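You operate a simulated robot arm through the tools that you are given. There is no shell and no other tool. Be economical: measure what you need, move in short steps, check, and stop when the job is done.

Carry out the task below with a simulated two-armed robot. There is one attempt and no reset: what you move stays moved.

## Task
Load the ticket's cartridge into the white grease pot and screw it shut.
Fine: hold the pot while you open, load and close it; stand it in the purple tray. Set down upright: white grease pot.

It is judged by the outcome, as a careful person would: the job done as asked, and still so three seconds after it is handed in. It fails if anything else is knocked over, pushed out of place, dropped, spilled or broken.

## Robot
Two 7-joint arms with two-finger parallel grippers on one trunk, on a base that drives. Base frame: it is fixed to the floor where the robot stands at the start and does not move with it; the origin is under the middle of the robot, x ahead of it, y to its left, z up. Readings come in m, degrees, newtons and seconds.
The left shoulder is at the start at [0.07, 0.163, 1.095], the right one opposite. With the tool pointing down near the work surface each hand reaches from about 0.4 to 0.88 m from the robot's upright axis, wherever it stands, measured 20 degrees to its own side. Places, roughly: purple parts tray [0.5, 0.5, 0.8]. Payload 3.43 kg a hand.
The tool frame of a hand sits at the grasp point between the pads (the TCP): z along the fingers, y along the line on which they close. The tips reach 0.034 m beyond it. The gripper opens to 0.128 m. The fingers are 0.024 m wide and 0.012 m thick; the gripper's body (0.048 by 0.13 m) begins 0.096 m behind the TCP.
Orientation is that of the tool frame in the base frame, as a unit quaternion [x, y, z, w]. With the fingers straight down and closing along the base's y, the tool's x points along the base's -x, its y along +y and its z along -z.

## Interface
- The arms move only by the tool step_arm. It takes "left_moves", "right_moves" or both (then of equal length, played together; a hand with none holds still); each is a list of rows, each a list of 3 entries, a list of its own where there are three numbers: the shift along the tool's x, y, z in m, then the turn, a rotation vector about the tool's x, y, z in degrees, then the gripper command, from -1 (fully open) to 1 (shut), values between in proportion. In form: [[[x, y, z], [rx, ry, rz], jaw], ...]. A call has 1 to 8 rows; each row shifts and turns the commanded pose from where the row before left it, along the tool's axes as they then stand. A row lasts 0.2 s, in which the tool goes at most 0.05 m and 8.6 degrees; a call with a longer step from one row to the next is refused whole, and so is a gripper value outside its range. A pose out of reach is approached as far as the arm can. The call stops where the force on the tool passes 40 N (or 10 N more than at its start, if that is more) or the arm is blocked; 0.2 s more then pass. The fingers move at their own pace (about 0.153 m/s each) and stop on an object; they squeeze with about 42 N. The grip force told is the motor's: it shows also when the fingers shut on nothing. Time passes only in rows, and 0.2 s behind the last, so rows that do not move let the fingers close. The reply holds the time, the measured pose of the TCP, the force on the tool along the base axes, the opening and the grip force, in the units named above and with some noise, with the torque about the TCP (base axes, N m) and any sound that the robot's microphone picked up, and new pictures: "show" is both (left out), scene, wrist or none (wrist: the cameras of the hands that moved).
- Cameras (640 x 400 px; columns grow to the right, rows downward): "scene" is now at [0.1385, 0.0131, 1.3237]; the picture's right is [0.13, -0.99, 0.00], its down [-0.56, -0.07, -0.83] and it looks along [0.82, 0.10, -0.56] (base axes); focal length 255 px, centre (320, 200). "left" rides on the left gripper at [0.076, 0.011, -0.16] in its tool frame; the picture's right is [-0.15, 0.99, 0.00], its down [-0.88, -0.13, -0.46] and it looks along [-0.45, -0.07, 0.89] (tool axes); focal length 234 px, centre (320, 200). "right" rides on the right gripper at [0.076, -0.011, -0.16] in its tool frame; the picture's right is [0.15, 0.99, 0.00], its down [-0.88, 0.13, -0.46] and it looks along [-0.45, 0.07, 0.89] (tool axes); focal length 234 px, centre (320, 200). There is no depth. A picture from a camera that has moved, and an enlarged one, comes with that camera's place and axes in the base frame and with its lens.
- raise_lower(by): slides the trunk up (or, below 0, down) by that many m; the arms and the scene camera ride with it, the base frame stays. It gives what a move gives, with no picture.
- base_move(legs): drives the robot by 1 to 6 legs, each [ahead, left, turn to the left] in m, m and degrees, along the robot's own axes; the way and the turn of a leg run together, so that a leg with both is an arc; at most 1.5 m and 180 degrees a leg. The arms and the cameras ride along, it lands a little off, and it stops where it bumps. It gives what a move gives, and a new picture of the scene camera.
- pan_tilt(pan, tilt): turns the head with the scene camera to pan (to the left, within 86 degrees either way) and tilt (down, from -29 to 69), counted from straight ahead of the robot. It gives what a move gives, and a new picture of the scene camera.
- enlarge(camera, box): a new picture of the part [left, top, right, bottom] of that camera's present view, enlarged. No time passes.
- finish_job(): hands the job in; it is judged then, once.

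Go step by step. Nothing tells you exact positions but the pictures and the camera data: compare them with the known pose of the tool, close in by small moves and look again before you grip or let go. The budget is 120 turns and 260 pictures, counting those below and the enlarged ones. Unless the task says otherwise, let go and move clear before handing in, and close with one line.

The tools are called after "Request:" by a JSON object that holds its "method" and its "body". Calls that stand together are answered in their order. step_arm: Moves the arms, as the interface text tells. Its arguments: {"type":"object","properties":{"left_moves":{"type":"array","items":{"type":"array"}},"right_moves":{"type":"array","items":{"type":"array"}},"show":{"type":"string","enum":["both","scene","wrist","none"]}},"required":[]} The other tools are called the same way: raise_lower (by) slides the trunk up or down; base_move (legs) drives the base; pan_tilt (pan, tilt) turns the head that bears the scene camera; enlarge (camera, box) takes an enlarged picture of a part of a camera's view; finish_job () hands the job in.

At the start:

```text
time_s: 0.0
left_eef_pos: [0.443, 0.2763, 1.1708]
left_tcp_rot: [0.0, 1.0, -0.002, -0.001]
left_wrist_force: [-0.4, 0.1, 0.0]
left_torque: [-0.01, 0.01, 0.0]
left_opening: 0.1282
left_gripper_force: 0.0
right_eef_pos: [0.5079, -0.1139, 1.1152]
right_tcp_rot: [0.001, 1.0, 0.0, 0.0]
right_wrist_force: [0.0, 0.1, 0.1]
right_torque: [0.01, 0.04, -0.03]
right_opening: 0.128
right_gripper_force: 0.0
trunk travel left (down, up): [-0.575, 0.365]
robot x, y, heading: [0.0015, 0.0025, 0.1]
head pan, tilt: [7.3, 34.3]
```

scene: 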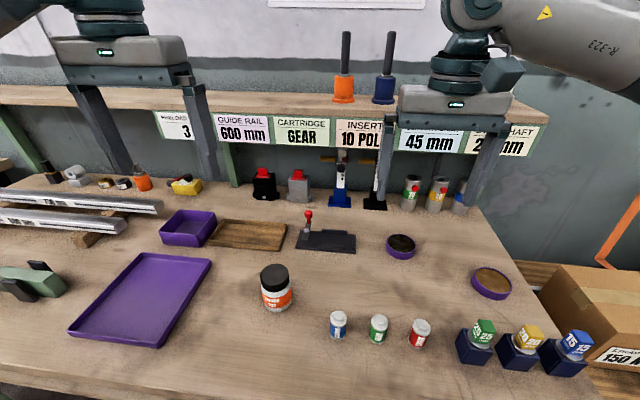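
right: 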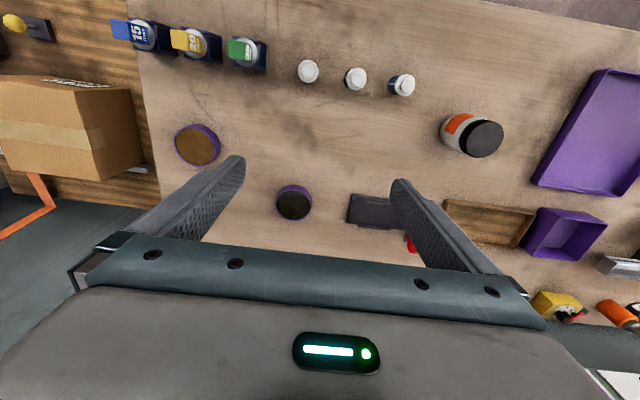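
left: 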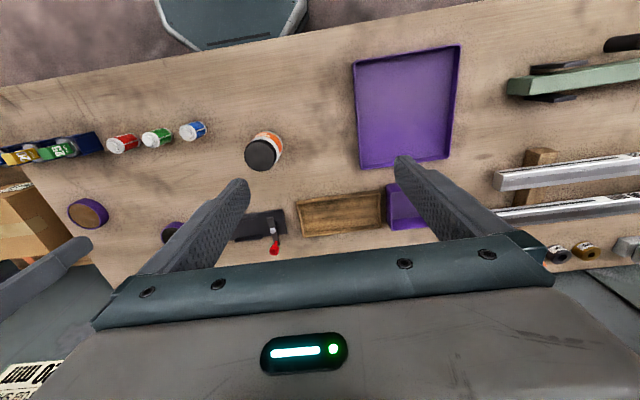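

I see the white pot with a black lid, three small cartridges (blue, green and red) and a ticket that says "CARTRIDGE GEAR". I'll enlarge the labels first.

Request:
{"method": "enlarge", "body": {"camera": "scene", "box": [240, 250, 450, 360]}}

Request:
{"method": "enlarge", "body": {"camera": "scene", "box": [150, 90, 550, 220]}}

```text
3.05 times, centred on (345, 305) of scene
camera zoom: at [0.1385, 0.0131, 1.3237], right [0.13, -0.99, 0.0], down [-0.56, -0.07, -0.83], along [0.82, 0.1, -0.56], focal length 777 px, centre (244, -120)
```

zoom: 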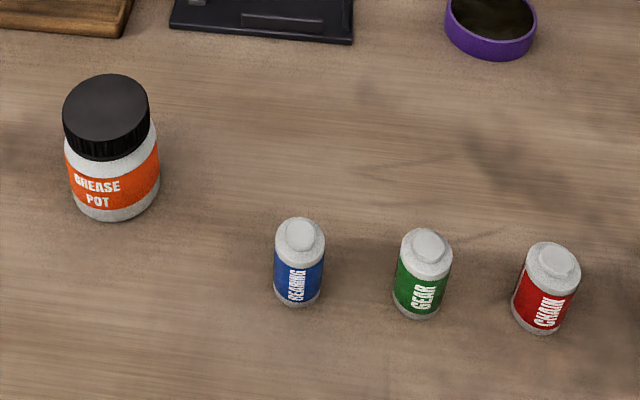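

```text
1.60 times, centred on (350, 155) of scene
camera zoom: at [0.1385, 0.0131, 1.3237], right [0.13, -0.99, 0.0], down [-0.56, -0.07, -0.83], along [0.82, 0.1, -0.56], focal length 408 px, centre (272, 272)
```

zoom: 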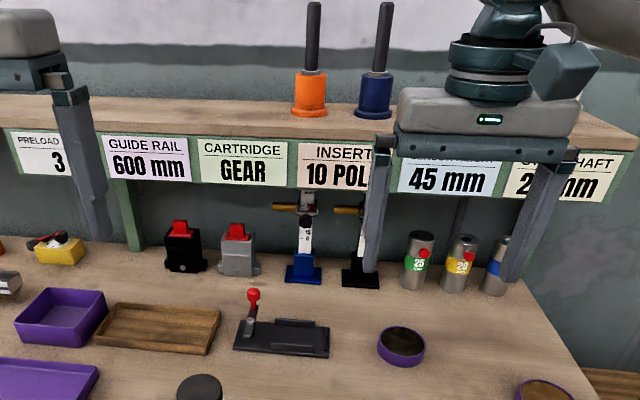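

The ticket asks for GEAR, the green cartridge, at about (0.42, -0.067). The pot stands at about (0.471, 0.155) and is about 0.1 tall. I'll turn the left hand so it can grip the pot's body from the left, with its camera facing up.

Request:
{"method": "step_arm", "body": {"left_moves": [[[0, 0, 0], [0, 0, -8.5], -1], [[0, 0, 0], [0, 0, -8.5], -1], [[0, 0, 0], [0, 0, -8.5], -1], [[0, 0, 0], [0, 0, -8.5], -1], [[0, 0, 0], [0, 0, -8.5], -1], [[0, 0, 0], [0, 0, -8.5], -1], [[0, 0, 0], [0, 0, -8.5], -1], [[0, 0, 0], [0, 0, -8.5], -1]], "show": "none"}}

```text
time_s: 1.8
left_eef_pos: [0.443, 0.2753, 1.1718]
left_tcp_rot: [-0.56, 0.829, -0.001, 0.0]
left_wrist_force: [-0.2, -1.0, -0.4]
left_torque: [-0.01, 0.0, -0.03]
left_opening: 0.1282
left_gripper_force: 0.1
right_eef_pos: [0.5088, -0.1141, 1.1146]
right_tcp_rot: [0.0, 1.0, 0.0, 0.0]
right_wrist_force: [0.2, -0.7, -0.3]
right_torque: [0.02, 0.0, -0.02]
right_opening: 0.1282
right_gripper_force: 0.1
trunk travel left (down, up): [-0.575, 0.365]
robot x, y, heading: [0.0011, -0.0009, 0.1]
head pan, tilt: [7.3, 34.3]
```

Request:
{"method": "step_arm", "body": {"left_moves": [[[-0.045, 0, 0], [0, 0, -7.3], -1], [[-0.045, 0, 0], [0, 0, -7.3], -1], [[-0.045, 0, 0], [0, 0, -7.3], -1], [[0, 0, 0], [0, 8.5, 0], -1], [[0, 0, 0], [0, 8.5, 0], -1], [[0, 0, 0], [0, 8.5, 0], -1], [[0, 0, 0], [0, 8.5, 0], -1], [[0, 0, 0], [0, 8.5, 0], -1]], "show": "none"}}

Request:
{"method": "step_arm", "body": {"left_moves": [[[0, 0, 0], [0, 8.5, 0], -1], [[0, 0, 0], [0, 8.5, 0], -1], [[0, 0, 0], [0, 8.5, 0], -1], [[0, 0, 0], [0, 2, 0], -1]], "show": "both"}}

```text
time_s: 3.6
left_eef_pos: [0.4761, 0.4068, 1.1722]
left_tcp_rot: [-0.658, 0.659, -0.257, -0.258]
left_wrist_force: [-0.4, 0.3, -0.8]
left_torque: [-0.02, 0.01, 0.01]
left_opening: 0.1279
left_gripper_force: 0.1
right_eef_pos: [0.5089, -0.1135, 1.1148]
right_tcp_rot: [0.0, 1.0, 0.0, 0.0]
right_wrist_force: [0.5, -0.8, -1.2]
right_torque: [-0.04, 0.02, -0.01]
right_opening: 0.1282
right_gripper_force: 0.0
trunk travel left (down, up): [-0.575, 0.365]
robot x, y, heading: [0.0015, 0.0021, 0.1]
head pan, tilt: [7.3, 34.3]
```

```text
time_s: 4.6
left_eef_pos: [0.4762, 0.4061, 1.1717]
left_tcp_rot: [-0.578, 0.579, -0.406, -0.407]
left_wrist_force: [0.2, -0.1, 0.0]
left_torque: [-0.01, 0.01, 0.0]
left_opening: 0.1281
left_gripper_force: 0.1
right_eef_pos: [0.508, -0.1139, 1.1138]
right_tcp_rot: [0.001, 1.0, 0.0, 0.0]
right_wrist_force: [0.1, -0.1, -0.5]
right_torque: [-0.01, 0.03, 0.0]
right_opening: 0.128
right_gripper_force: 0.1
trunk travel left (down, up): [-0.575, 0.365]
robot x, y, heading: [-0.0005, 0.0001, -0.2]
head pan, tilt: [7.3, 34.3]
camera scene: at [0.1385, 0.0131, 1.3237], right [0.13, -0.99, 0.0], down [-0.56, -0.07, -0.83], along [0.82, 0.1, -0.56], focal length 255 px, centre (320, 200)
camera left: at [0.4658, 0.5293, 1.2978], right [-0.99, 0.05, -0.14], down [0.13, 0.73, -0.67], along [0.07, -0.68, -0.73], focal length 234 px, centre (320, 200)
```

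scene: 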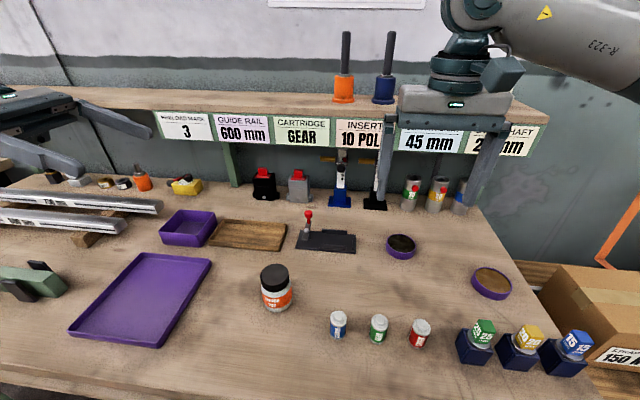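
left: 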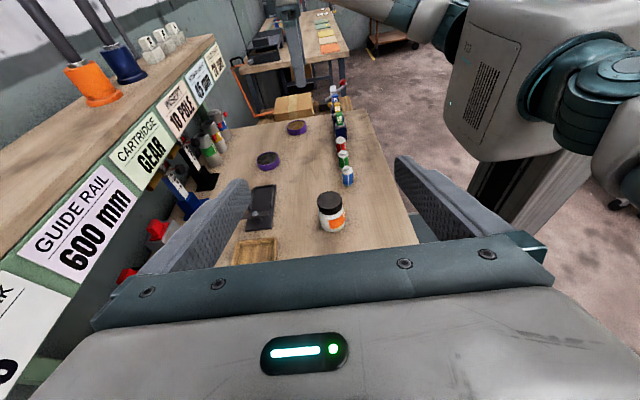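

Request:
{"method": "step_arm", "body": {"left_moves": [[[-0.046, 0, 0.017], [0, 0, 0], -1], [[-0.046, 0, 0.017], [0, 0, 0], -1], [[-0.046, 0, 0.017], [0, 0, 0], -1], [[-0.046, 0, 0.017], [0, 0, 0], -1], [[-0.046, 0, 0.017], [0, 0, 0], -1]], "show": "wrist"}}

```text
time_s: 5.8
left_eef_pos: [0.4774, 0.4066, 0.9264]
left_tcp_rot: [-0.578, 0.579, -0.405, -0.407]
left_wrist_force: [0.1, 0.6, -0.1]
left_torque: [-0.02, 0.04, -0.01]
left_opening: 0.1282
left_gripper_force: 0.2
right_eef_pos: [0.5103, -0.1151, 1.1135]
right_tcp_rot: [0.0, 1.0, 0.0, 0.0]
right_wrist_force: [-1.2, 0.3, -0.3]
right_torque: [0.01, -0.01, 0.02]
right_opening: 0.1281
right_gripper_force: 0.1
trunk travel left (down, up): [-0.575, 0.365]
robot x, y, heading: [0.0017, -0.0013, 0.0]
head pan, tilt: [7.3, 34.3]
camera left: at [0.4667, 0.5284, 1.0534], right [-0.99, 0.05, -0.14], down [0.13, 0.73, -0.67], along [0.07, -0.68, -0.73], focal length 234 px, centre (320, 200)
```

left: 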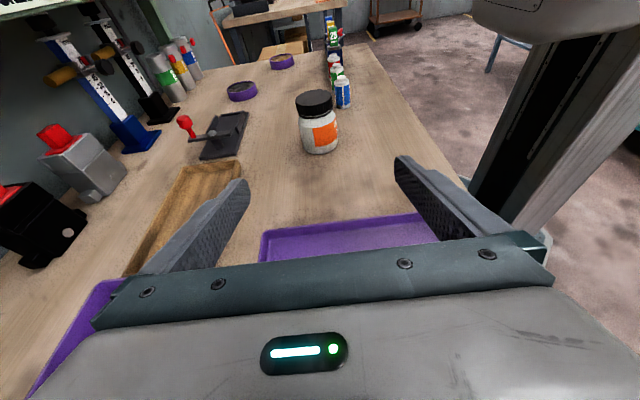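

Request:
{"method": "enlarge", "body": {"camera": "left", "box": [272, 75, 368, 165]}}

```text
4.44 times, centred on (320, 120) of left
camera zoom: at [0.4667, 0.5284, 1.0534], right [-0.99, 0.05, -0.14], down [0.13, 0.73, -0.67], along [0.07, -0.68, -0.73], focal length 1041 px, centre (320, 556)
```

zoom: 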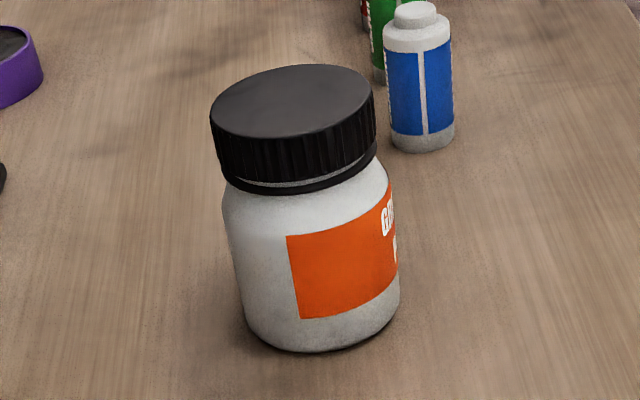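

Request:
{"method": "step_arm", "body": {"left_moves": [[[-0.0013, 0, 0.0404], [0, 0, 0], -1], [[-0.0013, 0, 0.0404], [0, 0, 0], -1], [[-0.0013, 0, 0.0404], [0, 0, 0], -1], [[-0.0013, 0, 0.0404], [0, 0, 0], -1]], "show": "both"}}

```text
time_s: 6.8
left_eef_pos: [0.4755, 0.2519, 0.8667]
left_tcp_rot: [-0.578, 0.579, -0.406, -0.407]
left_wrist_force: [0.9, -0.6, -0.4]
left_torque: [0.01, 0.0, -0.01]
left_opening: 0.1279
left_gripper_force: 0.0
right_eef_pos: [0.5099, -0.1148, 1.1143]
right_tcp_rot: [0.0, 1.0, 0.0, 0.0]
right_wrist_force: [1.0, -0.1, 0.5]
right_torque: [0.01, 0.01, -0.03]
right_opening: 0.128
right_gripper_force: 0.1
trunk travel left (down, up): [-0.575, 0.365]
robot x, y, heading: [0.0002, 0.0023, -0.1]
head pan, tilt: [7.3, 34.3]
camera scene: at [0.139, 0.0128, 1.3237], right [0.13, -0.99, 0.0], down [-0.56, -0.07, -0.83], along [0.82, 0.1, -0.56], focal length 255 px, centre (320, 200)
camera left: at [0.4654, 0.3756, 0.993], right [-0.99, 0.05, -0.14], down [0.13, 0.73, -0.67], along [0.07, -0.68, -0.73], focal length 234 px, centre (320, 200)
```

scene: 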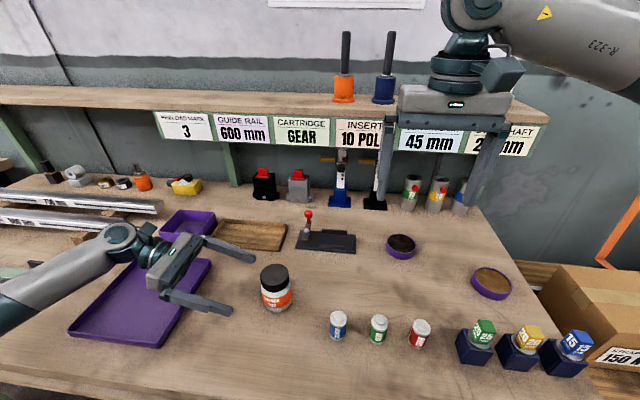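
left: 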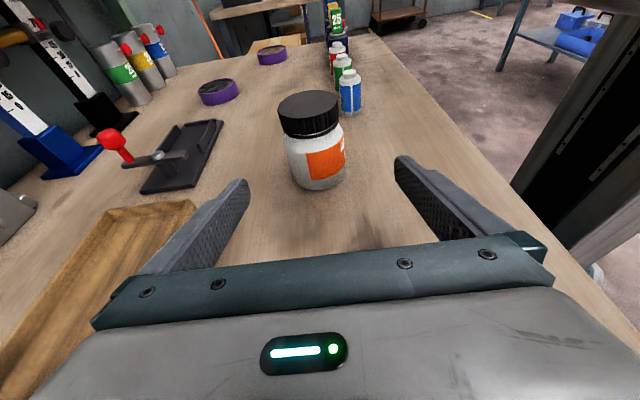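

Request:
{"method": "step_arm", "body": {"left_moves": [[[0.0027, -0.001, 0.0356], [0, 0, 0], -1], [[0.0027, -0.001, 0.0356], [0, 0, 0], -1], [[0.0027, -0.001, 0.0356], [0, 0, 0], -1]], "show": "both"}}

```text
time_s: 7.6
left_eef_pos: [0.4768, 0.1511, 0.8393]
left_tcp_rot: [0.58, -0.578, 0.406, 0.406]
left_wrist_force: [0.6, 0.2, -0.1]
left_torque: [-0.02, -0.02, -0.02]
left_opening: 0.1278
left_gripper_force: 0.1
right_eef_pos: [0.5109, -0.1134, 1.1141]
right_tcp_rot: [-0.001, 1.0, 0.0, 0.0]
right_wrist_force: [-1.0, -0.5, 0.2]
right_torque: [0.02, 0.01, -0.02]
right_opening: 0.1279
right_gripper_force: 0.0
trunk travel left (down, up): [-0.575, 0.365]
robot x, y, heading: [-0.0023, 0.0032, -0.3]
head pan, tilt: [7.3, 34.3]
camera scene: at [0.139, 0.0125, 1.3237], right [0.13, -0.99, 0.0], down [-0.56, -0.07, -0.83], along [0.82, 0.11, -0.56], focal length 255 px, centre (320, 200)
camera left: at [0.4673, 0.2741, 0.9653], right [-0.99, 0.05, -0.14], down [0.13, 0.73, -0.67], along [0.07, -0.68, -0.73], focal length 234 px, centre (320, 200)
```

scene: 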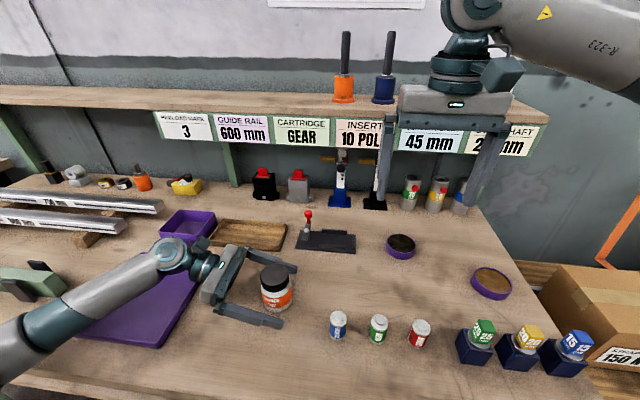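
left: 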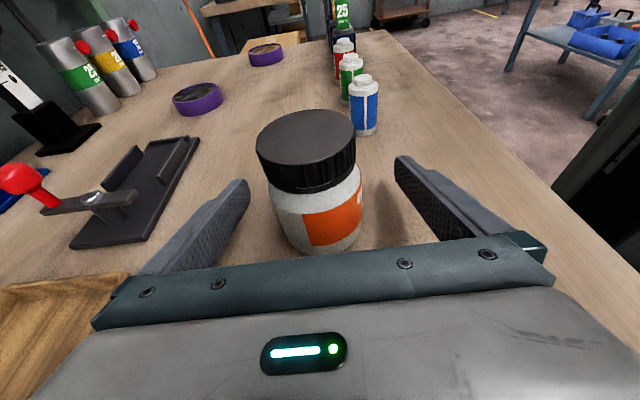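

The pot sits between the fingers, about 4 mm off to one side. I'll centre on it and close.

Request:
{"method": "step_arm", "body": {"left_moves": [[[0, -0.004, 0], [0, 0, 0], -1], [[0, 0, 0], [0, 0, 0], 0], [[0, 0, 0], [0, 0, 0], 0.5], [[0, 0, 0], [0, 0, 0], 1], [[0, 0, 0], [0, 0, 0], 1]], "show": "both"}}

```text
time_s: 8.8
left_eef_pos: [0.4811, 0.15, 0.8378]
left_tcp_rot: [0.579, -0.579, 0.406, 0.406]
left_wrist_force: [1.1, -0.1, -0.2]
left_torque: [0.03, 0.0, -0.01]
left_opening: 0.0646
left_gripper_force: 41.8
right_eef_pos: [0.5091, -0.1148, 1.1135]
right_tcp_rot: [-0.001, 1.0, 0.0, 0.0]
right_wrist_force: [0.6, 0.1, -0.1]
right_torque: [-0.01, -0.02, 0.0]
right_opening: 0.1282
right_gripper_force: 0.1
trunk travel left (down, up): [-0.575, 0.365]
robot x, y, heading: [0.0009, 0.0, 0.3]
head pan, tilt: [7.3, 34.3]
camera scene: at [0.1385, 0.0131, 1.3237], right [0.13, -0.99, 0.0], down [-0.56, -0.07, -0.83], along [0.82, 0.1, -0.56], focal length 255 px, centre (320, 200)
camera left: at [0.4711, 0.2744, 0.9646], right [-0.99, 0.05, -0.14], down [0.13, 0.73, -0.67], along [0.06, -0.68, -0.73], focal length 234 px, centre (320, 200)
```

scene: 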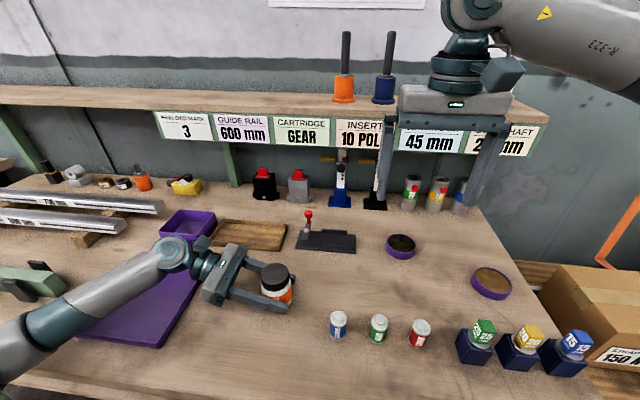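
left: 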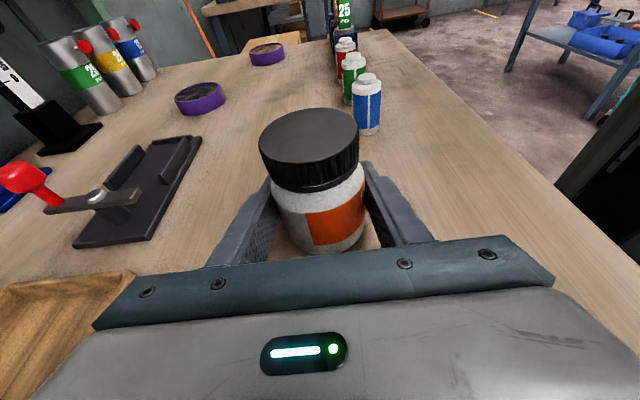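

The pot is gripped (0.065 m wide). Next I'll bring the right hand over the lid and pre-rotate it clockwise so it has room to unscrew.

Request:
{"method": "step_arm", "body": {"right_moves": [[[0.0047, 0.044, 0], [0, 0, 0], -1], [[0.0047, 0.044, 0], [0, 0, 0], -1], [[0.0047, 0.044, 0], [0, 0, 0], -1], [[0.0047, 0.044, 0], [0, 0, 0], -1], [[0.0047, 0.044, 0], [0, 0, 0], -1], [[0.0047, 0.044, 0], [0, 0, 0], -1], [[0, 0, 0.04], [0, 0, 8.5], -1], [[0, 0, 0.04], [0, 0, 8.5], -1]], "left_moves": [[[0, 0, 0], [0, 0, 0], 1], [[0, 0, 0], [0, 0, 0], 1], [[0, 0, 0], [0, 0, 0], 1], [[0, 0, 0], [0, 0, 0], 1], [[0, 0, 0], [0, 0, 0], 1], [[0, 0, 0], [0, 0, 0], 1], [[0, 0, 0], [0, 0, 0], 1], [[0, 0, 0], [0, 0, 0], 1]], "show": "both"}}

```text
time_s: 10.6
left_eef_pos: [0.481, 0.1526, 0.8378]
left_tcp_rot: [-0.578, 0.579, -0.405, -0.407]
left_wrist_force: [-0.4, -0.3, -0.1]
left_torque: [-0.02, -0.01, 0.02]
left_opening: 0.0647
left_gripper_force: 41.8
right_eef_pos: [0.4811, 0.1482, 1.0314]
right_tcp_rot: [0.15, 0.989, 0.0, -0.001]
right_wrist_force: [0.5, 0.3, 0.1]
right_torque: [-0.01, -0.01, 0.02]
right_opening: 0.1281
right_gripper_force: 0.0
trunk travel left (down, up): [-0.575, 0.365]
robot x, y, heading: [-0.0008, 0.0003, -0.1]
head pan, tilt: [7.3, 34.3]
camera scene: at [0.1388, 0.0137, 1.3238], right [0.13, -0.99, 0.0], down [-0.56, -0.07, -0.83], along [0.82, 0.1, -0.56], focal length 255 px, centre (320, 200)
camera right: at [0.4058, 0.1601, 1.192], right [0.15, 0.99, 0.0], down [0.88, -0.14, 0.46], along [0.45, -0.07, -0.89], focal length 234 px, centre (320, 200)
camera left: at [0.4712, 0.2748, 0.9645], right [-0.99, 0.05, -0.14], down [0.13, 0.73, -0.67], along [0.06, -0.68, -0.73], focal length 234 px, centre (320, 200)
```

scene: 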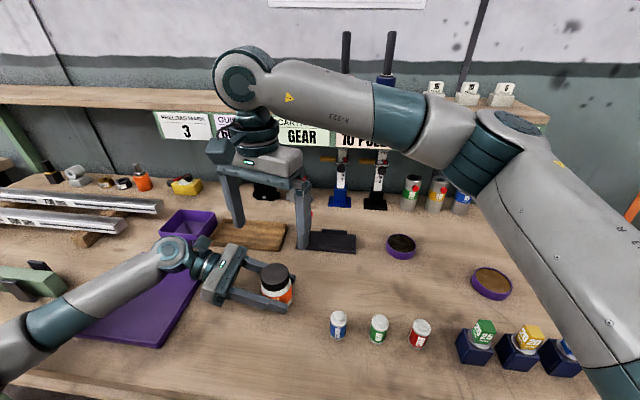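
right: 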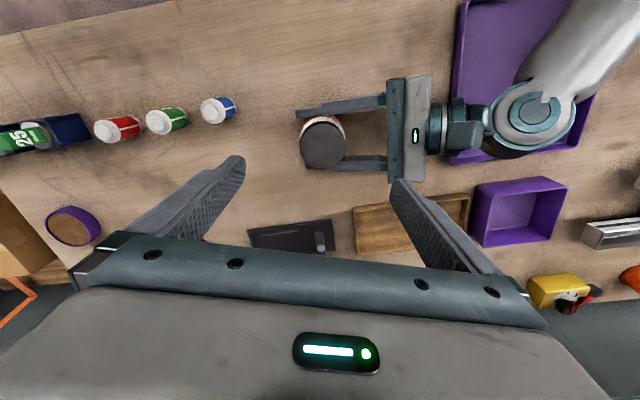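
left: 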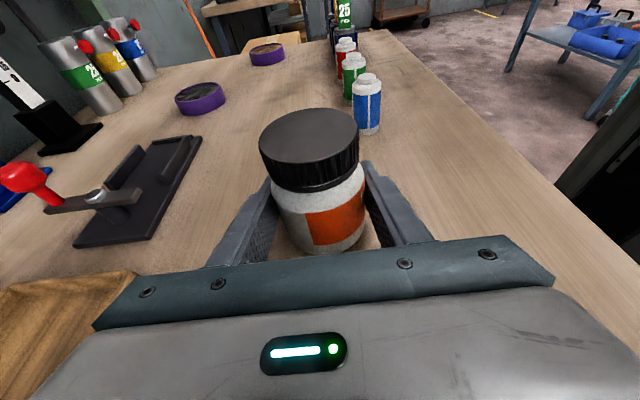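

Request:
{"method": "step_arm", "body": {"right_moves": [[[0, 0.003, 0.012], [0, 0, 8.5], -1], [[0, 0, 0.012], [0, 0, 8.5], -1], [[0, 0, 0.012], [0, 0, 8.5], -1], [[0, 0, 0.012], [0, 0, 8.5], -1], [[0, 0, 0.012], [0, 0, 8.5], -1], [[0, 0, 0.01], [0, 0, 8.5], -1], [[0, 0, 0], [0, 0, 8.5], -1], [[0, 0, 0], [0, 0, 8.5], -1]], "show": "both"}}

```text
time_s: 12.4
left_eef_pos: [0.4809, 0.1516, 0.8383]
left_tcp_rot: [-0.579, 0.579, -0.406, -0.407]
left_wrist_force: [0.3, 1.3, -0.9]
left_torque: [-0.02, -0.01, 0.01]
left_opening: 0.0648
left_gripper_force: 42.3
right_eef_pos: [0.4802, 0.1517, 0.963]
right_tcp_rot: [0.677, 0.736, 0.0, 0.0]
right_wrist_force: [-0.8, 0.1, -0.9]
right_torque: [-0.02, 0.01, 0.01]
right_opening: 0.1282
right_gripper_force: 0.0
trunk travel left (down, up): [-0.575, 0.365]
robot x, y, heading: [0.002, -0.0004, 0.0]
head pan, tilt: [7.3, 34.3]
camera scene: at [0.1386, 0.0132, 1.3237], right [0.13, -0.99, 0.0], down [-0.56, -0.07, -0.83], along [0.82, 0.1, -0.56], focal length 255 px, centre (320, 200)
camera right: at [0.4642, 0.2261, 1.1243], right [0.97, 0.23, 0.0], down [0.2, -0.87, 0.46], along [0.1, -0.44, -0.89], focal length 234 px, centre (320, 200)
```

scene: 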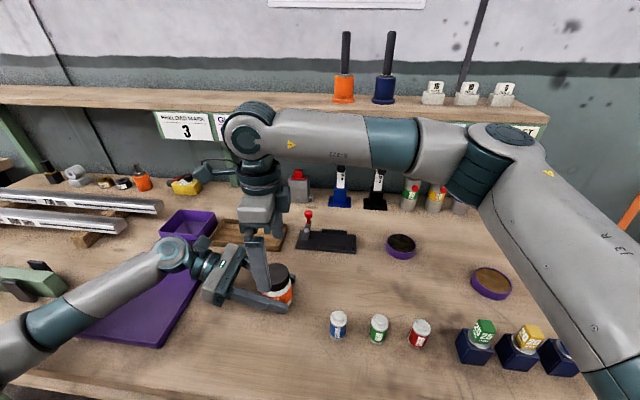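
right: 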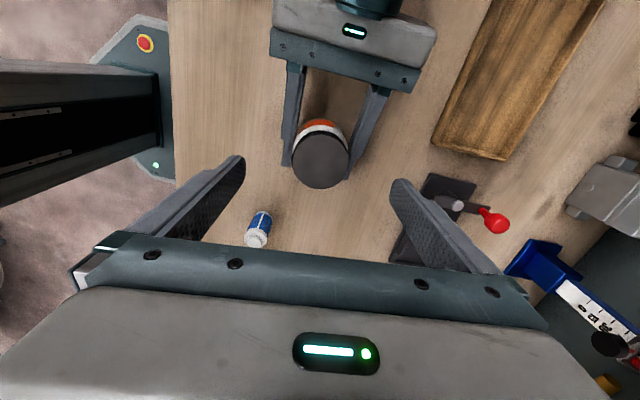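

Request:
{"method": "step_arm", "body": {"right_moves": [[[0.003, 0, 0.02], [0, 0, 0], -1], [[0, 0, 0.02], [0, 0, 0], -1], [[0, 0, 0.014], [0, 0, 0], -1]], "show": "both"}}

Request:
{"method": "enlarge", "body": {"camera": "left", "box": [200, 60, 440, 260]}}

```text
time_s: 13.2
left_eef_pos: [0.4812, 0.1521, 0.8375]
left_tcp_rot: [-0.578, 0.579, -0.405, -0.407]
left_wrist_force: [0.7, -0.4, 0.9]
left_torque: [0.01, 0.0, 0.02]
left_opening: 0.0647
left_gripper_force: 42.0
right_eef_pos: [0.4796, 0.1549, 0.9113]
right_tcp_rot: [0.675, 0.737, 0.0, 0.001]
right_wrist_force: [-0.4, -0.2, -0.3]
right_torque: [0.0, 0.03, 0.01]
right_opening: 0.1281
right_gripper_force: 0.1
trunk travel left (down, up): [-0.575, 0.365]
robot x, y, heading: [0.0016, 0.0013, 0.0]
head pan, tilt: [7.3, 34.3]
camera scene: at [0.1387, 0.0133, 1.3237], right [0.13, -0.99, 0.0], down [-0.56, -0.07, -0.83], along [0.82, 0.1, -0.56], focal length 255 px, centre (320, 200)
camera right: at [0.463, 0.2291, 1.0716], right [0.97, 0.23, 0.0], down [0.21, -0.87, 0.46], along [0.1, -0.44, -0.89], focal length 234 px, centre (320, 200)
```

scene: 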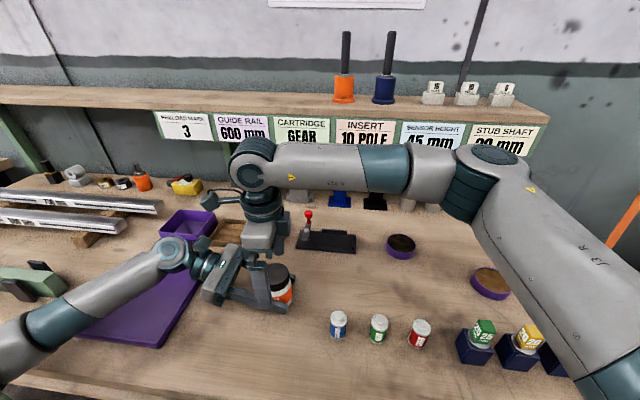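
right: 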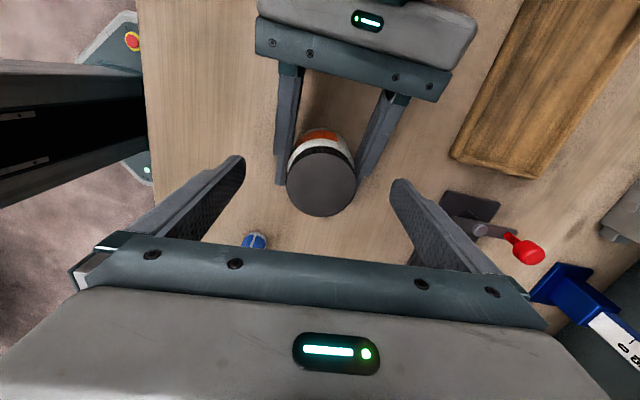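

```text
2.00 times, centred on (320, 160) of left
camera zoom: at [0.4712, 0.2745, 0.9646], right [-0.99, 0.05, -0.14], down [0.13, 0.73, -0.67], along [0.06, -0.68, -0.73], focal length 468 px, centre (320, 280)
```

zoom: 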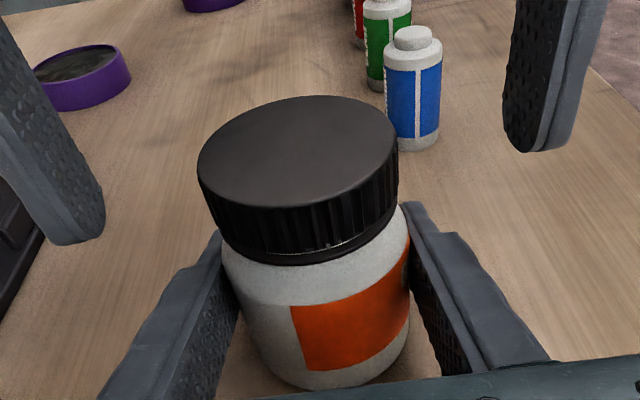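

Request:
{"method": "step_arm", "body": {"right_moves": [[[0.003, 0, 0], [0, 0, 0], -1], [[0, 0, 0], [0, 0, 0], 0], [[0, 0, 0], [0, 0, 0], 0.5], [[0, 0, 0], [0, 0, 0], 1], [[0, 0, 0], [0, 0, 0], 1]], "show": "none"}}

Request:
{"method": "enlarge", "body": {"camera": "left", "box": [200, 60, 440, 260]}}

```text
time_s: 14.4
left_eef_pos: [0.4813, 0.1519, 0.8373]
left_tcp_rot: [-0.579, 0.579, -0.405, -0.407]
left_wrist_force: [-7.5, 0.4, 0.2]
left_torque: [-0.01, -0.32, -0.01]
left_opening: 0.0646
left_gripper_force: 42.3
right_eef_pos: [0.4804, 0.158, 0.911]
right_tcp_rot: [0.676, 0.737, 0.0, 0.0]
right_wrist_force: [7.4, -0.4, -0.6]
right_torque: [0.04, -0.2, 0.0]
right_opening: 0.0562
right_gripper_force: 42.6
trunk travel left (down, up): [-0.575, 0.365]
robot x, y, heading: [-0.0009, -0.001, 0.2]
head pan, tilt: [7.3, 34.3]
```

```text
2.00 times, centred on (320, 160) of left
camera zoom: at [0.4708, 0.2743, 0.9645], right [-0.99, 0.05, -0.14], down [0.13, 0.73, -0.67], along [0.06, -0.68, -0.73], focal length 468 px, centre (320, 280)
```

zoom: 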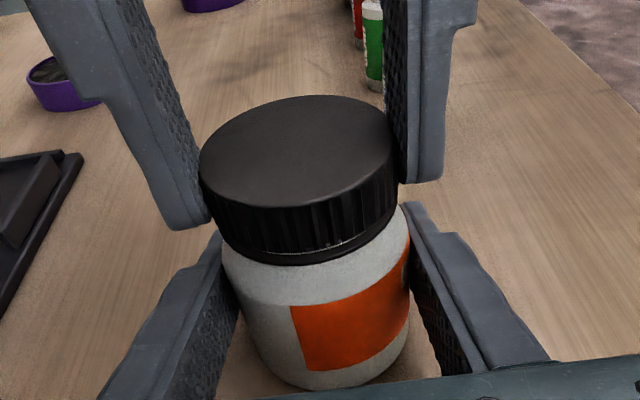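

The lid is gripped. I'll start unscrewing it counter-clockwise.

Request:
{"method": "step_arm", "body": {"right_moves": [[[0, 0.001, 0], [0, 0, -6], 1], [[0, 0, 0], [0, 0, -8], 1], [[0, 0, 0], [0, 0, -8], 1], [[0, 0, 0], [0, 0, -8], 1]], "show": "none"}}

Request:
{"method": "enlarge", "body": {"camera": "left", "box": [200, 60, 440, 260]}}

```text
time_s: 15.4
left_eef_pos: [0.4838, 0.1527, 0.8385]
left_tcp_rot: [0.58, -0.578, 0.406, 0.405]
left_wrist_force: [20.3, 9.1, -5.6]
left_torque: [-0.51, 0.89, -0.01]
left_opening: 0.0645
left_gripper_force: 42.1
right_eef_pos: [0.4808, 0.1581, 0.9097]
right_tcp_rot: [0.459, 0.888, -0.002, -0.002]
right_wrist_force: [-20.2, -9.2, 7.2]
right_torque: [-0.18, 0.52, -0.14]
right_opening: 0.0558
right_gripper_force: 42.4
trunk travel left (down, up): [-0.575, 0.365]
robot x, y, heading: [-0.0009, -0.0025, 0.0]
head pan, tilt: [7.3, 34.3]
```

```text
2.00 times, centred on (320, 160) of left
camera zoom: at [0.4721, 0.2753, 0.9647], right [-0.99, 0.05, -0.14], down [0.13, 0.73, -0.67], along [0.07, -0.68, -0.73], focal length 468 px, centre (320, 280)
```

zoom: 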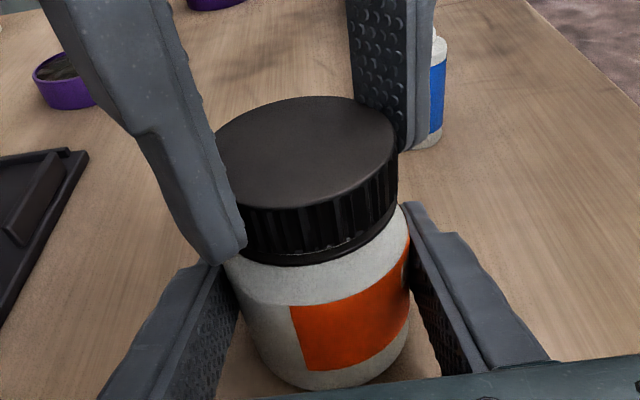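

The side force shows the lid's axis is nearer y = 0.152 than my grip. I'll open slightly, recentre and regrip.

Request:
{"method": "step_arm", "body": {"right_moves": [[[0, 0, 0], [0, 0, 0], -0.25], [[0, 0, 0], [0, 0, 0], -0.25], [[-0.0052, -0.003, 0], [0, 0, 8], -0.25], [[0, 0, 0], [0, 0, 8], -0.25], [[0, 0, 0], [0, 0, 8], -0.25], [[0, 0, 0], [0, 0, 6], -0.25], [[0, 0, 0], [0, 0, 0], 1], [[0, 0, 0], [0, 0, 0], 1]], "show": "none"}}

Request:
{"method": "enlarge", "body": {"camera": "left", "box": [200, 60, 440, 260]}}

```text
time_s: 17.2
left_eef_pos: [0.482, 0.1517, 0.8377]
left_tcp_rot: [-0.579, 0.579, -0.405, -0.406]
left_wrist_force: [5.2, 1.9, -0.6]
left_torque: [-0.03, 0.21, 0.04]
left_opening: 0.0647
left_gripper_force: 41.6
right_eef_pos: [0.4827, 0.152, 0.9108]
right_tcp_rot: [0.676, 0.737, -0.001, -0.001]
right_wrist_force: [-6.4, -1.7, 1.3]
right_torque: [-0.09, 0.16, -0.01]
right_opening: 0.056
right_gripper_force: 42.4
trunk travel left (down, up): [-0.575, 0.365]
robot x, y, heading: [0.0004, -0.0003, 0.2]
head pan, tilt: [7.3, 34.3]
```

```text
2.00 times, centred on (320, 160) of left
camera zoom: at [0.4713, 0.2746, 0.9647], right [-0.99, 0.05, -0.14], down [0.13, 0.73, -0.67], along [0.07, -0.68, -0.73], focal length 468 px, centre (320, 280)
```

zoom: 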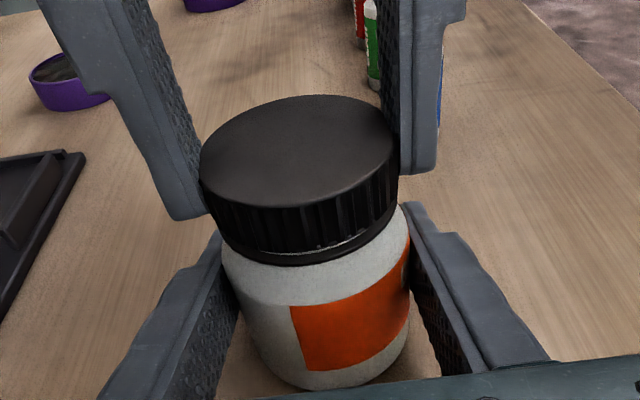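

Request:
{"method": "step_arm", "body": {"right_moves": [[[0, -0.001, 0], [0, 0, -4], 1], [[0, 0, 0], [0, 0, -8], 1], [[0, 0, 0], [0, 0, -8], 1], [[0, 0, 0], [0, 0, -8], 1]], "show": "none"}}

Request:
{"method": "enlarge", "body": {"camera": "left", "box": [200, 60, 440, 260]}}

```text
time_s: 18.2
left_eef_pos: [0.4807, 0.152, 0.8376]
left_tcp_rot: [-0.578, 0.579, -0.406, -0.407]
left_wrist_force: [3.4, -1.1, -1.4]
left_torque: [0.12, 0.05, 0.03]
left_opening: 0.0646
left_gripper_force: 41.9
right_eef_pos: [0.4817, 0.1523, 0.9106]
right_tcp_rot: [0.476, 0.879, 0.001, 0.0]
right_wrist_force: [-3.8, 1.8, 2.1]
right_torque: [0.07, 0.19, 0.01]
right_opening: 0.0559
right_gripper_force: 42.4
trunk travel left (down, up): [-0.575, 0.365]
robot x, y, heading: [-0.0023, 0.0034, 0.2]
head pan, tilt: [7.3, 34.3]
```

```text
2.00 times, centred on (320, 160) of left
camera zoom: at [0.471, 0.2744, 0.9646], right [-0.99, 0.05, -0.14], down [0.13, 0.73, -0.67], along [0.06, -0.68, -0.73], focal length 468 px, centre (320, 280)
```

zoom: 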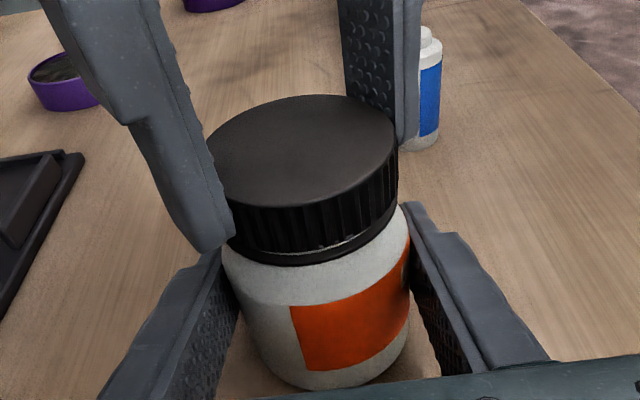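

Side forces are low now, so I'll continue.

Request:
{"method": "step_arm", "body": {"right_moves": [[[0, 0, 0], [0, 0, -8.5], 1], [[0, 0, 0], [0, 0, -8.5], 1], [[0, 0, 0], [0, 0, -8.5], 1], [[0, 0, 0], [0, 0, -8.5], 1], [[0, 0, 0], [0, 0, -8.5], 1], [[0, 0, 0], [0, 0, -8.5], 1], [[0, 0, 0], [0, 0, -8.5], 1], [[0, 0, 0], [0, 0, -8.5], 1]], "show": "none"}}

Request:
{"method": "enlarge", "body": {"camera": "left", "box": [200, 60, 440, 260]}}

```text
time_s: 20.0
left_eef_pos: [0.4811, 0.1521, 0.8368]
left_tcp_rot: [0.58, -0.578, 0.406, 0.406]
left_wrist_force: [4.5, -4.3, -3.7]
left_torque: [0.06, 0.14, 0.0]
left_opening: 0.0647
left_gripper_force: 42.2
right_eef_pos: [0.4812, 0.1519, 0.911]
right_tcp_rot: [-0.097, 0.995, 0.0, 0.001]
right_wrist_force: [-5.0, 4.4, 5.4]
right_torque: [0.19, 0.23, -0.03]
right_opening: 0.056
right_gripper_force: 42.1
trunk travel left (down, up): [-0.575, 0.365]
robot x, y, heading: [-0.0026, -0.0014, -0.0]
head pan, tilt: [7.3, 34.3]
```

```text
2.00 times, centred on (320, 160) of left
camera zoom: at [0.471, 0.2744, 0.9646], right [-0.99, 0.05, -0.14], down [0.13, 0.73, -0.67], along [0.06, -0.68, -0.73], focal length 468 px, centre (320, 280)
```

zoom: 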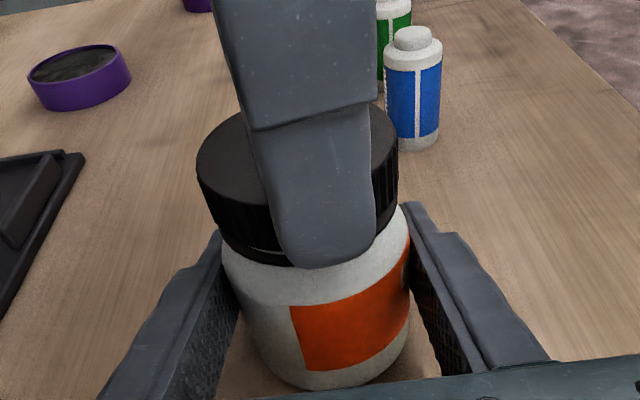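

The lid is pushing up on the hand (+5 N), so the thread is turning. I'll continue with a slight lift.

Request:
{"method": "step_arm", "body": {"right_moves": [[[0, 0, -0.0003], [0, 0, -8.5], 1], [[0, 0, -0.0002], [0, 0, -8.5], 1], [[0, 0, -0.0002], [0, 0, -8.5], 1], [[0, 0, -0.0002], [0, 0, -8.5], 1], [[0, 0, -0.0002], [0, 0, -8.5], 1], [[0, 0, -0.0002], [0, 0, -8.5], 1], [[0, 0, -0.0002], [0, 0, -8.5], 1], [[0, 0, -0.0002], [0, 0, -8.5], 1]], "show": "none"}}

Request:
{"method": "enlarge", "body": {"camera": "left", "box": [200, 60, 440, 260]}}

```text
time_s: 21.8
left_eef_pos: [0.4804, 0.1505, 0.838]
left_tcp_rot: [-0.579, 0.579, -0.405, -0.407]
left_wrist_force: [-2.0, 5.3, -0.4]
left_torque: [-0.42, -0.18, -0.01]
left_opening: 0.0648
left_gripper_force: 42.3
right_eef_pos: [0.4821, 0.1521, 0.9115]
right_tcp_rot: [-0.637, 0.771, 0.0, -0.001]
right_wrist_force: [2.0, -6.2, -0.6]
right_torque: [0.01, 0.06, -0.02]
right_opening: 0.0562
right_gripper_force: 42.0
trunk travel left (down, up): [-0.575, 0.365]
robot x, y, heading: [-0.0003, -0.001, 0.1]
head pan, tilt: [7.3, 34.3]
```

```text
2.00 times, centred on (320, 160) of left
camera zoom: at [0.471, 0.2745, 0.9647], right [-0.99, 0.05, -0.14], down [0.13, 0.73, -0.67], along [0.06, -0.68, -0.73], focal length 468 px, centre (320, 280)
```

zoom: 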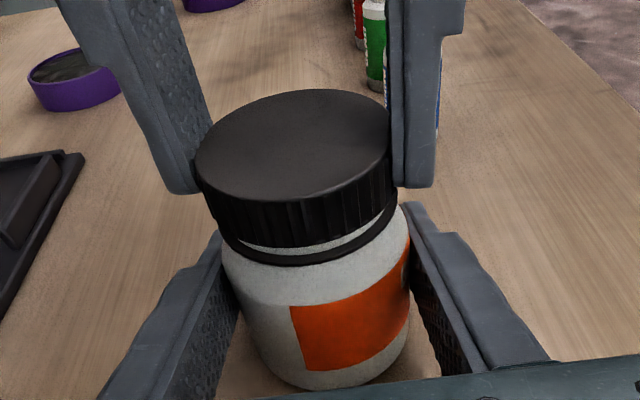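

The lid is visibly rising off its ring, so I'll keep going.

Request:
{"method": "step_arm", "body": {"right_moves": [[[0, 0, -0.0003], [0, 0, -8.5], 1], [[0, 0, -0.0003], [0, 0, -8.5], 1], [[0, 0, -0.0003], [0, 0, -8.5], 1], [[0, 0, -0.0003], [0, 0, -8.5], 1], [[0, 0, -0.0003], [0, 0, -8.5], 1], [[0, 0, -0.0003], [0, 0, -8.5], 1], [[0, 0, -0.0003], [0, 0, -8.5], 1], [[0, 0, -0.0003], [0, 0, -8.5], 1]], "show": "none"}}

Request:
{"method": "enlarge", "body": {"camera": "left", "box": [200, 60, 440, 260]}}

```text
time_s: 23.6
left_eef_pos: [0.4805, 0.1521, 0.8377]
left_tcp_rot: [0.578, -0.578, 0.407, 0.408]
left_wrist_force: [-9.3, 6.5, 1.8]
left_torque: [-0.29, -0.4, 0.02]
left_opening: 0.0643
left_gripper_force: 42.4
right_eef_pos: [0.4816, 0.1529, 0.9126]
right_tcp_rot: [0.708, -0.706, 0.0, 0.0]
right_wrist_force: [8.8, -6.5, -3.5]
right_torque: [-0.18, -0.28, -0.01]
right_opening: 0.0562
right_gripper_force: 42.1
right hand out of reach, approached as far as the arm can: row 2, 3, 4, 5, 6, 7, 8
trunk travel left (down, up): [-0.575, 0.365]
robot x, y, heading: [0.0023, -0.002, 0.2]
head pan, tilt: [7.3, 34.3]
```

```text
2.00 times, centred on (320, 160) of left
camera zoom: at [0.471, 0.2744, 0.9646], right [-0.99, 0.05, -0.14], down [0.13, 0.73, -0.67], along [0.06, -0.68, -0.73], focal length 468 px, centre (320, 280)
```

zoom: 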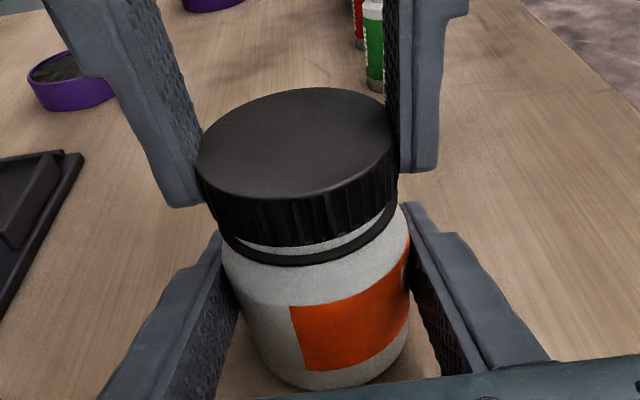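

The right wrist stops at -90°. I'll open, turn back clockwise and regrip.

Request:
{"method": "step_arm", "body": {"right_moves": [[[0, 0, 0], [0, 0, 0], -0.25], [[0, 0, 0], [0, 0, 0], -0.25], [[0, 0, 0], [0, 0, 8.5], -0.25], [[0, 0, 0], [0, 0, 8.5], -0.25], [[0, 0, 0], [0, 0, 8.5], -0.25], [[0, 0, 0], [0, 0, 8.5], -0.25], [[0, 0, 0], [0, 0, 8.5], -0.25], [[0, 0, 0], [0, 0, 8.5], -0.25]], "show": "none"}}

```text
time_s: 25.4
left_eef_pos: [0.4814, 0.1522, 0.8381]
left_tcp_rot: [0.579, -0.578, 0.406, 0.407]
left_wrist_force: [-0.7, -0.5, -0.4]
left_torque: [-0.02, 0.03, 0.0]
left_opening: 0.0644
left_gripper_force: 41.7
right_eef_pos: [0.4819, 0.1522, 0.9146]
right_tcp_rot: [-0.335, 0.942, 0.001, 0.0]
right_wrist_force: [-1.1, -0.5, -0.5]
right_torque: [-0.02, 0.01, 0.03]
right_opening: 0.08
right_gripper_force: 0.1
trunk travel left (down, up): [-0.575, 0.365]
robot x, y, heading: [-0.0005, -0.0023, -0.1]
head pan, tilt: [7.3, 34.3]
```

Request:
{"method": "step_arm", "body": {"right_moves": [[[0, 0, 0], [0, 0, 8.5], -0.25], [[0, 0, 0], [0, 0, 8.5], -0.25], [[0, 0, 0], [0, 0, 8.5], -0.25], [[0, 0, 0], [0, 0, 8.5], -0.25], [[0, 0, 0], [0, 0, 8.5], -0.25], [[0, 0, 0], [0, 0, 8.5], -0.25], [[0, 0, 0], [0, 0, 8.5], -0.25], [[0, 0, 0], [0, 0, 8.5], -0.25]], "show": "none"}}

Request:
{"method": "step_arm", "body": {"right_moves": [[[0, 0, 0], [0, 0, 8.5], -0.25], [[0, 0, 0], [0, 0, 8.5], -0.25], [[0, 0, 0], [0, 0, 8.5], -0.25], [[0, 0, 0], [0, 0, 8.5], -0.25], [[0, 0, 0], [0, 0, 8.5], -0.25], [[0, 0, 0], [0, 0, 8.5], -0.25], [[0, 0, 0], [0, 0, 0], 1], [[0, 0, 0], [0, 0, 0], 1]], "show": "none"}}

Request:
{"method": "enlarge", "body": {"camera": "left", "box": [200, 60, 440, 260]}}

```text
time_s: 27.2
left_eef_pos: [0.4807, 0.1522, 0.8371]
left_tcp_rot: [-0.579, 0.58, -0.405, -0.407]
left_wrist_force: [0.2, -0.3, 0.0]
left_torque: [0.02, 0.01, -0.04]
left_opening: 0.0644
left_gripper_force: 42.0
right_eef_pos: [0.4824, 0.1521, 0.9136]
right_tcp_rot: [0.249, 0.968, 0.0, 0.0]
right_wrist_force: [-0.1, -1.0, 0.4]
right_torque: [0.0, 0.01, 0.02]
right_opening: 0.0799
right_gripper_force: 0.0
trunk travel left (down, up): [-0.575, 0.365]
robot x, y, heading: [-0.0008, 0.0, 0.0]
head pan, tilt: [7.3, 34.3]
```

```text
time_s: 29.0
left_eef_pos: [0.4817, 0.1528, 0.8373]
left_tcp_rot: [-0.579, 0.579, -0.405, -0.407]
left_wrist_force: [-4.4, -2.6, -0.5]
left_torque: [0.09, -0.25, -0.01]
left_opening: 0.0646
left_gripper_force: 42.4
right_eef_pos: [0.4812, 0.1526, 0.9146]
right_tcp_rot: [0.641, 0.768, 0.0, 0.0]
right_wrist_force: [5.1, 1.2, 0.0]
right_torque: [0.01, -0.1, 0.0]
right_opening: 0.0559
right_gripper_force: 41.5
trunk travel left (down, up): [-0.575, 0.365]
robot x, y, heading: [-0.0035, -0.0003, -0.0]
head pan, tilt: [7.3, 34.3]
```

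```text
2.00 times, centred on (320, 160) of left
camera zoom: at [0.4708, 0.2743, 0.9646], right [-0.99, 0.05, -0.14], down [0.13, 0.73, -0.67], along [0.06, -0.68, -0.73], focal length 468 px, centre (320, 280)
```

zoom: 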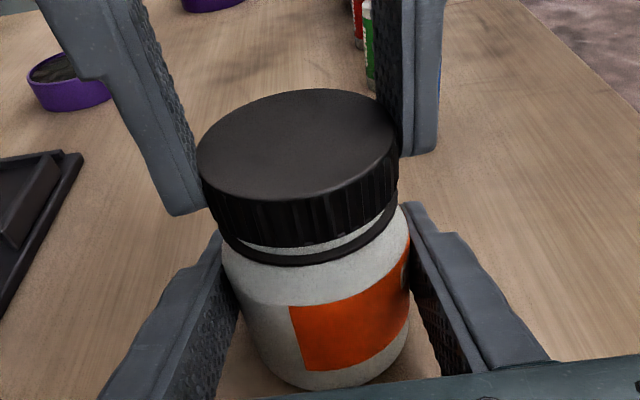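

Request:
{"method": "step_arm", "body": {"right_moves": [[[0, 0, 0], [0, 0, -8.5], 1], [[0, 0, -0.0001], [0, 0, -8.5], 1], [[0, 0, -0.0001], [0, 0, -8.5], 1], [[0, 0, -0.0001], [0, 0, -8.5], 1], [[0, 0, -0.0001], [0, 0, -8.5], 1], [[0, 0, -0.0001], [0, 0, -8.5], 1], [[0, 0, -0.0001], [0, 0, -8.5], 1], [[0, 0, -0.0001], [0, 0, -8.5], 1]], "show": "none"}}

Request:
{"method": "step_arm", "body": {"right_moves": [[[0, 0, -0.0001], [0, 0, -8.5], 1], [[0, 0, -0.0001], [0, 0, -8.5], 1], [[0, 0, -0.0001], [0, 0, -8.5], 1], [[0, 0, -0.0001], [0, 0, -8.5], 1], [[0, 0, -0.0001], [0, 0, -8.5], 1], [[0, 0, -0.0001], [0, 0, -8.5], 1], [[0, 0, -0.0001], [0, 0, -8.5], 1], [[0, 0, -0.0001], [0, 0, -8.5], 1]], "show": "none"}}

Request:
{"method": "enlarge", "body": {"camera": "left", "box": [200, 60, 440, 260]}}

```text
time_s: 30.8
left_eef_pos: [0.4818, 0.1526, 0.8381]
left_tcp_rot: [-0.578, 0.579, -0.405, -0.407]
left_wrist_force: [1.0, -0.7, -0.1]
left_torque: [-0.01, 0.02, 0.02]
left_opening: 0.0646
left_gripper_force: 42.4
right_eef_pos: [0.4815, 0.1519, 0.9144]
right_tcp_rot: [0.1, 0.995, -0.001, 0.0]
right_wrist_force: [0.7, -0.7, -0.7]
right_torque: [-0.01, 0.0, 0.01]
right_opening: 0.0561
right_gripper_force: 42.1
trunk travel left (down, up): [-0.575, 0.365]
robot x, y, heading: [0.0003, -0.0017, -0.0]
head pan, tilt: [7.3, 34.3]
```

```text
time_s: 32.6
left_eef_pos: [0.48, 0.1519, 0.8381]
left_tcp_rot: [-0.578, 0.579, -0.406, -0.407]
left_wrist_force: [0.0, 0.3, 0.4]
left_torque: [0.02, -0.01, 0.01]
left_opening: 0.0645
left_gripper_force: 41.5
right_eef_pos: [0.4815, 0.152, 0.9153]
right_tcp_rot: [-0.473, 0.881, 0.0, 0.0]
right_wrist_force: [-0.3, 0.0, -0.6]
right_torque: [-0.02, -0.01, -0.02]
right_opening: 0.0563
right_gripper_force: 42.0
trunk travel left (down, up): [-0.575, 0.365]
robot x, y, heading: [-0.0004, -0.002, -0.1]
head pan, tilt: [7.3, 34.3]
```

```text
2.00 times, centred on (320, 160) of left
camera zoom: at [0.4711, 0.2744, 0.9646], right [-0.99, 0.05, -0.14], down [0.13, 0.73, -0.67], along [0.06, -0.68, -0.73], focal length 468 px, centre (320, 280)
```

zoom: 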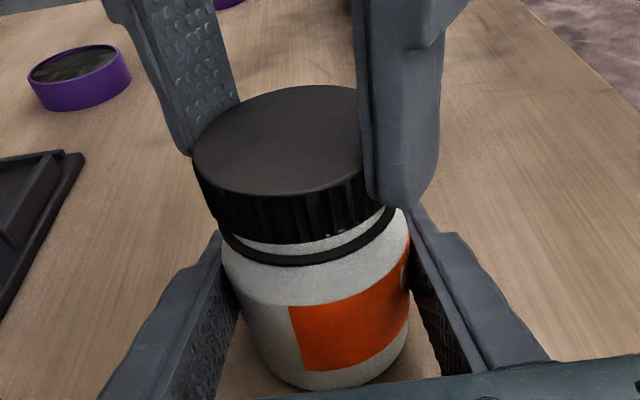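

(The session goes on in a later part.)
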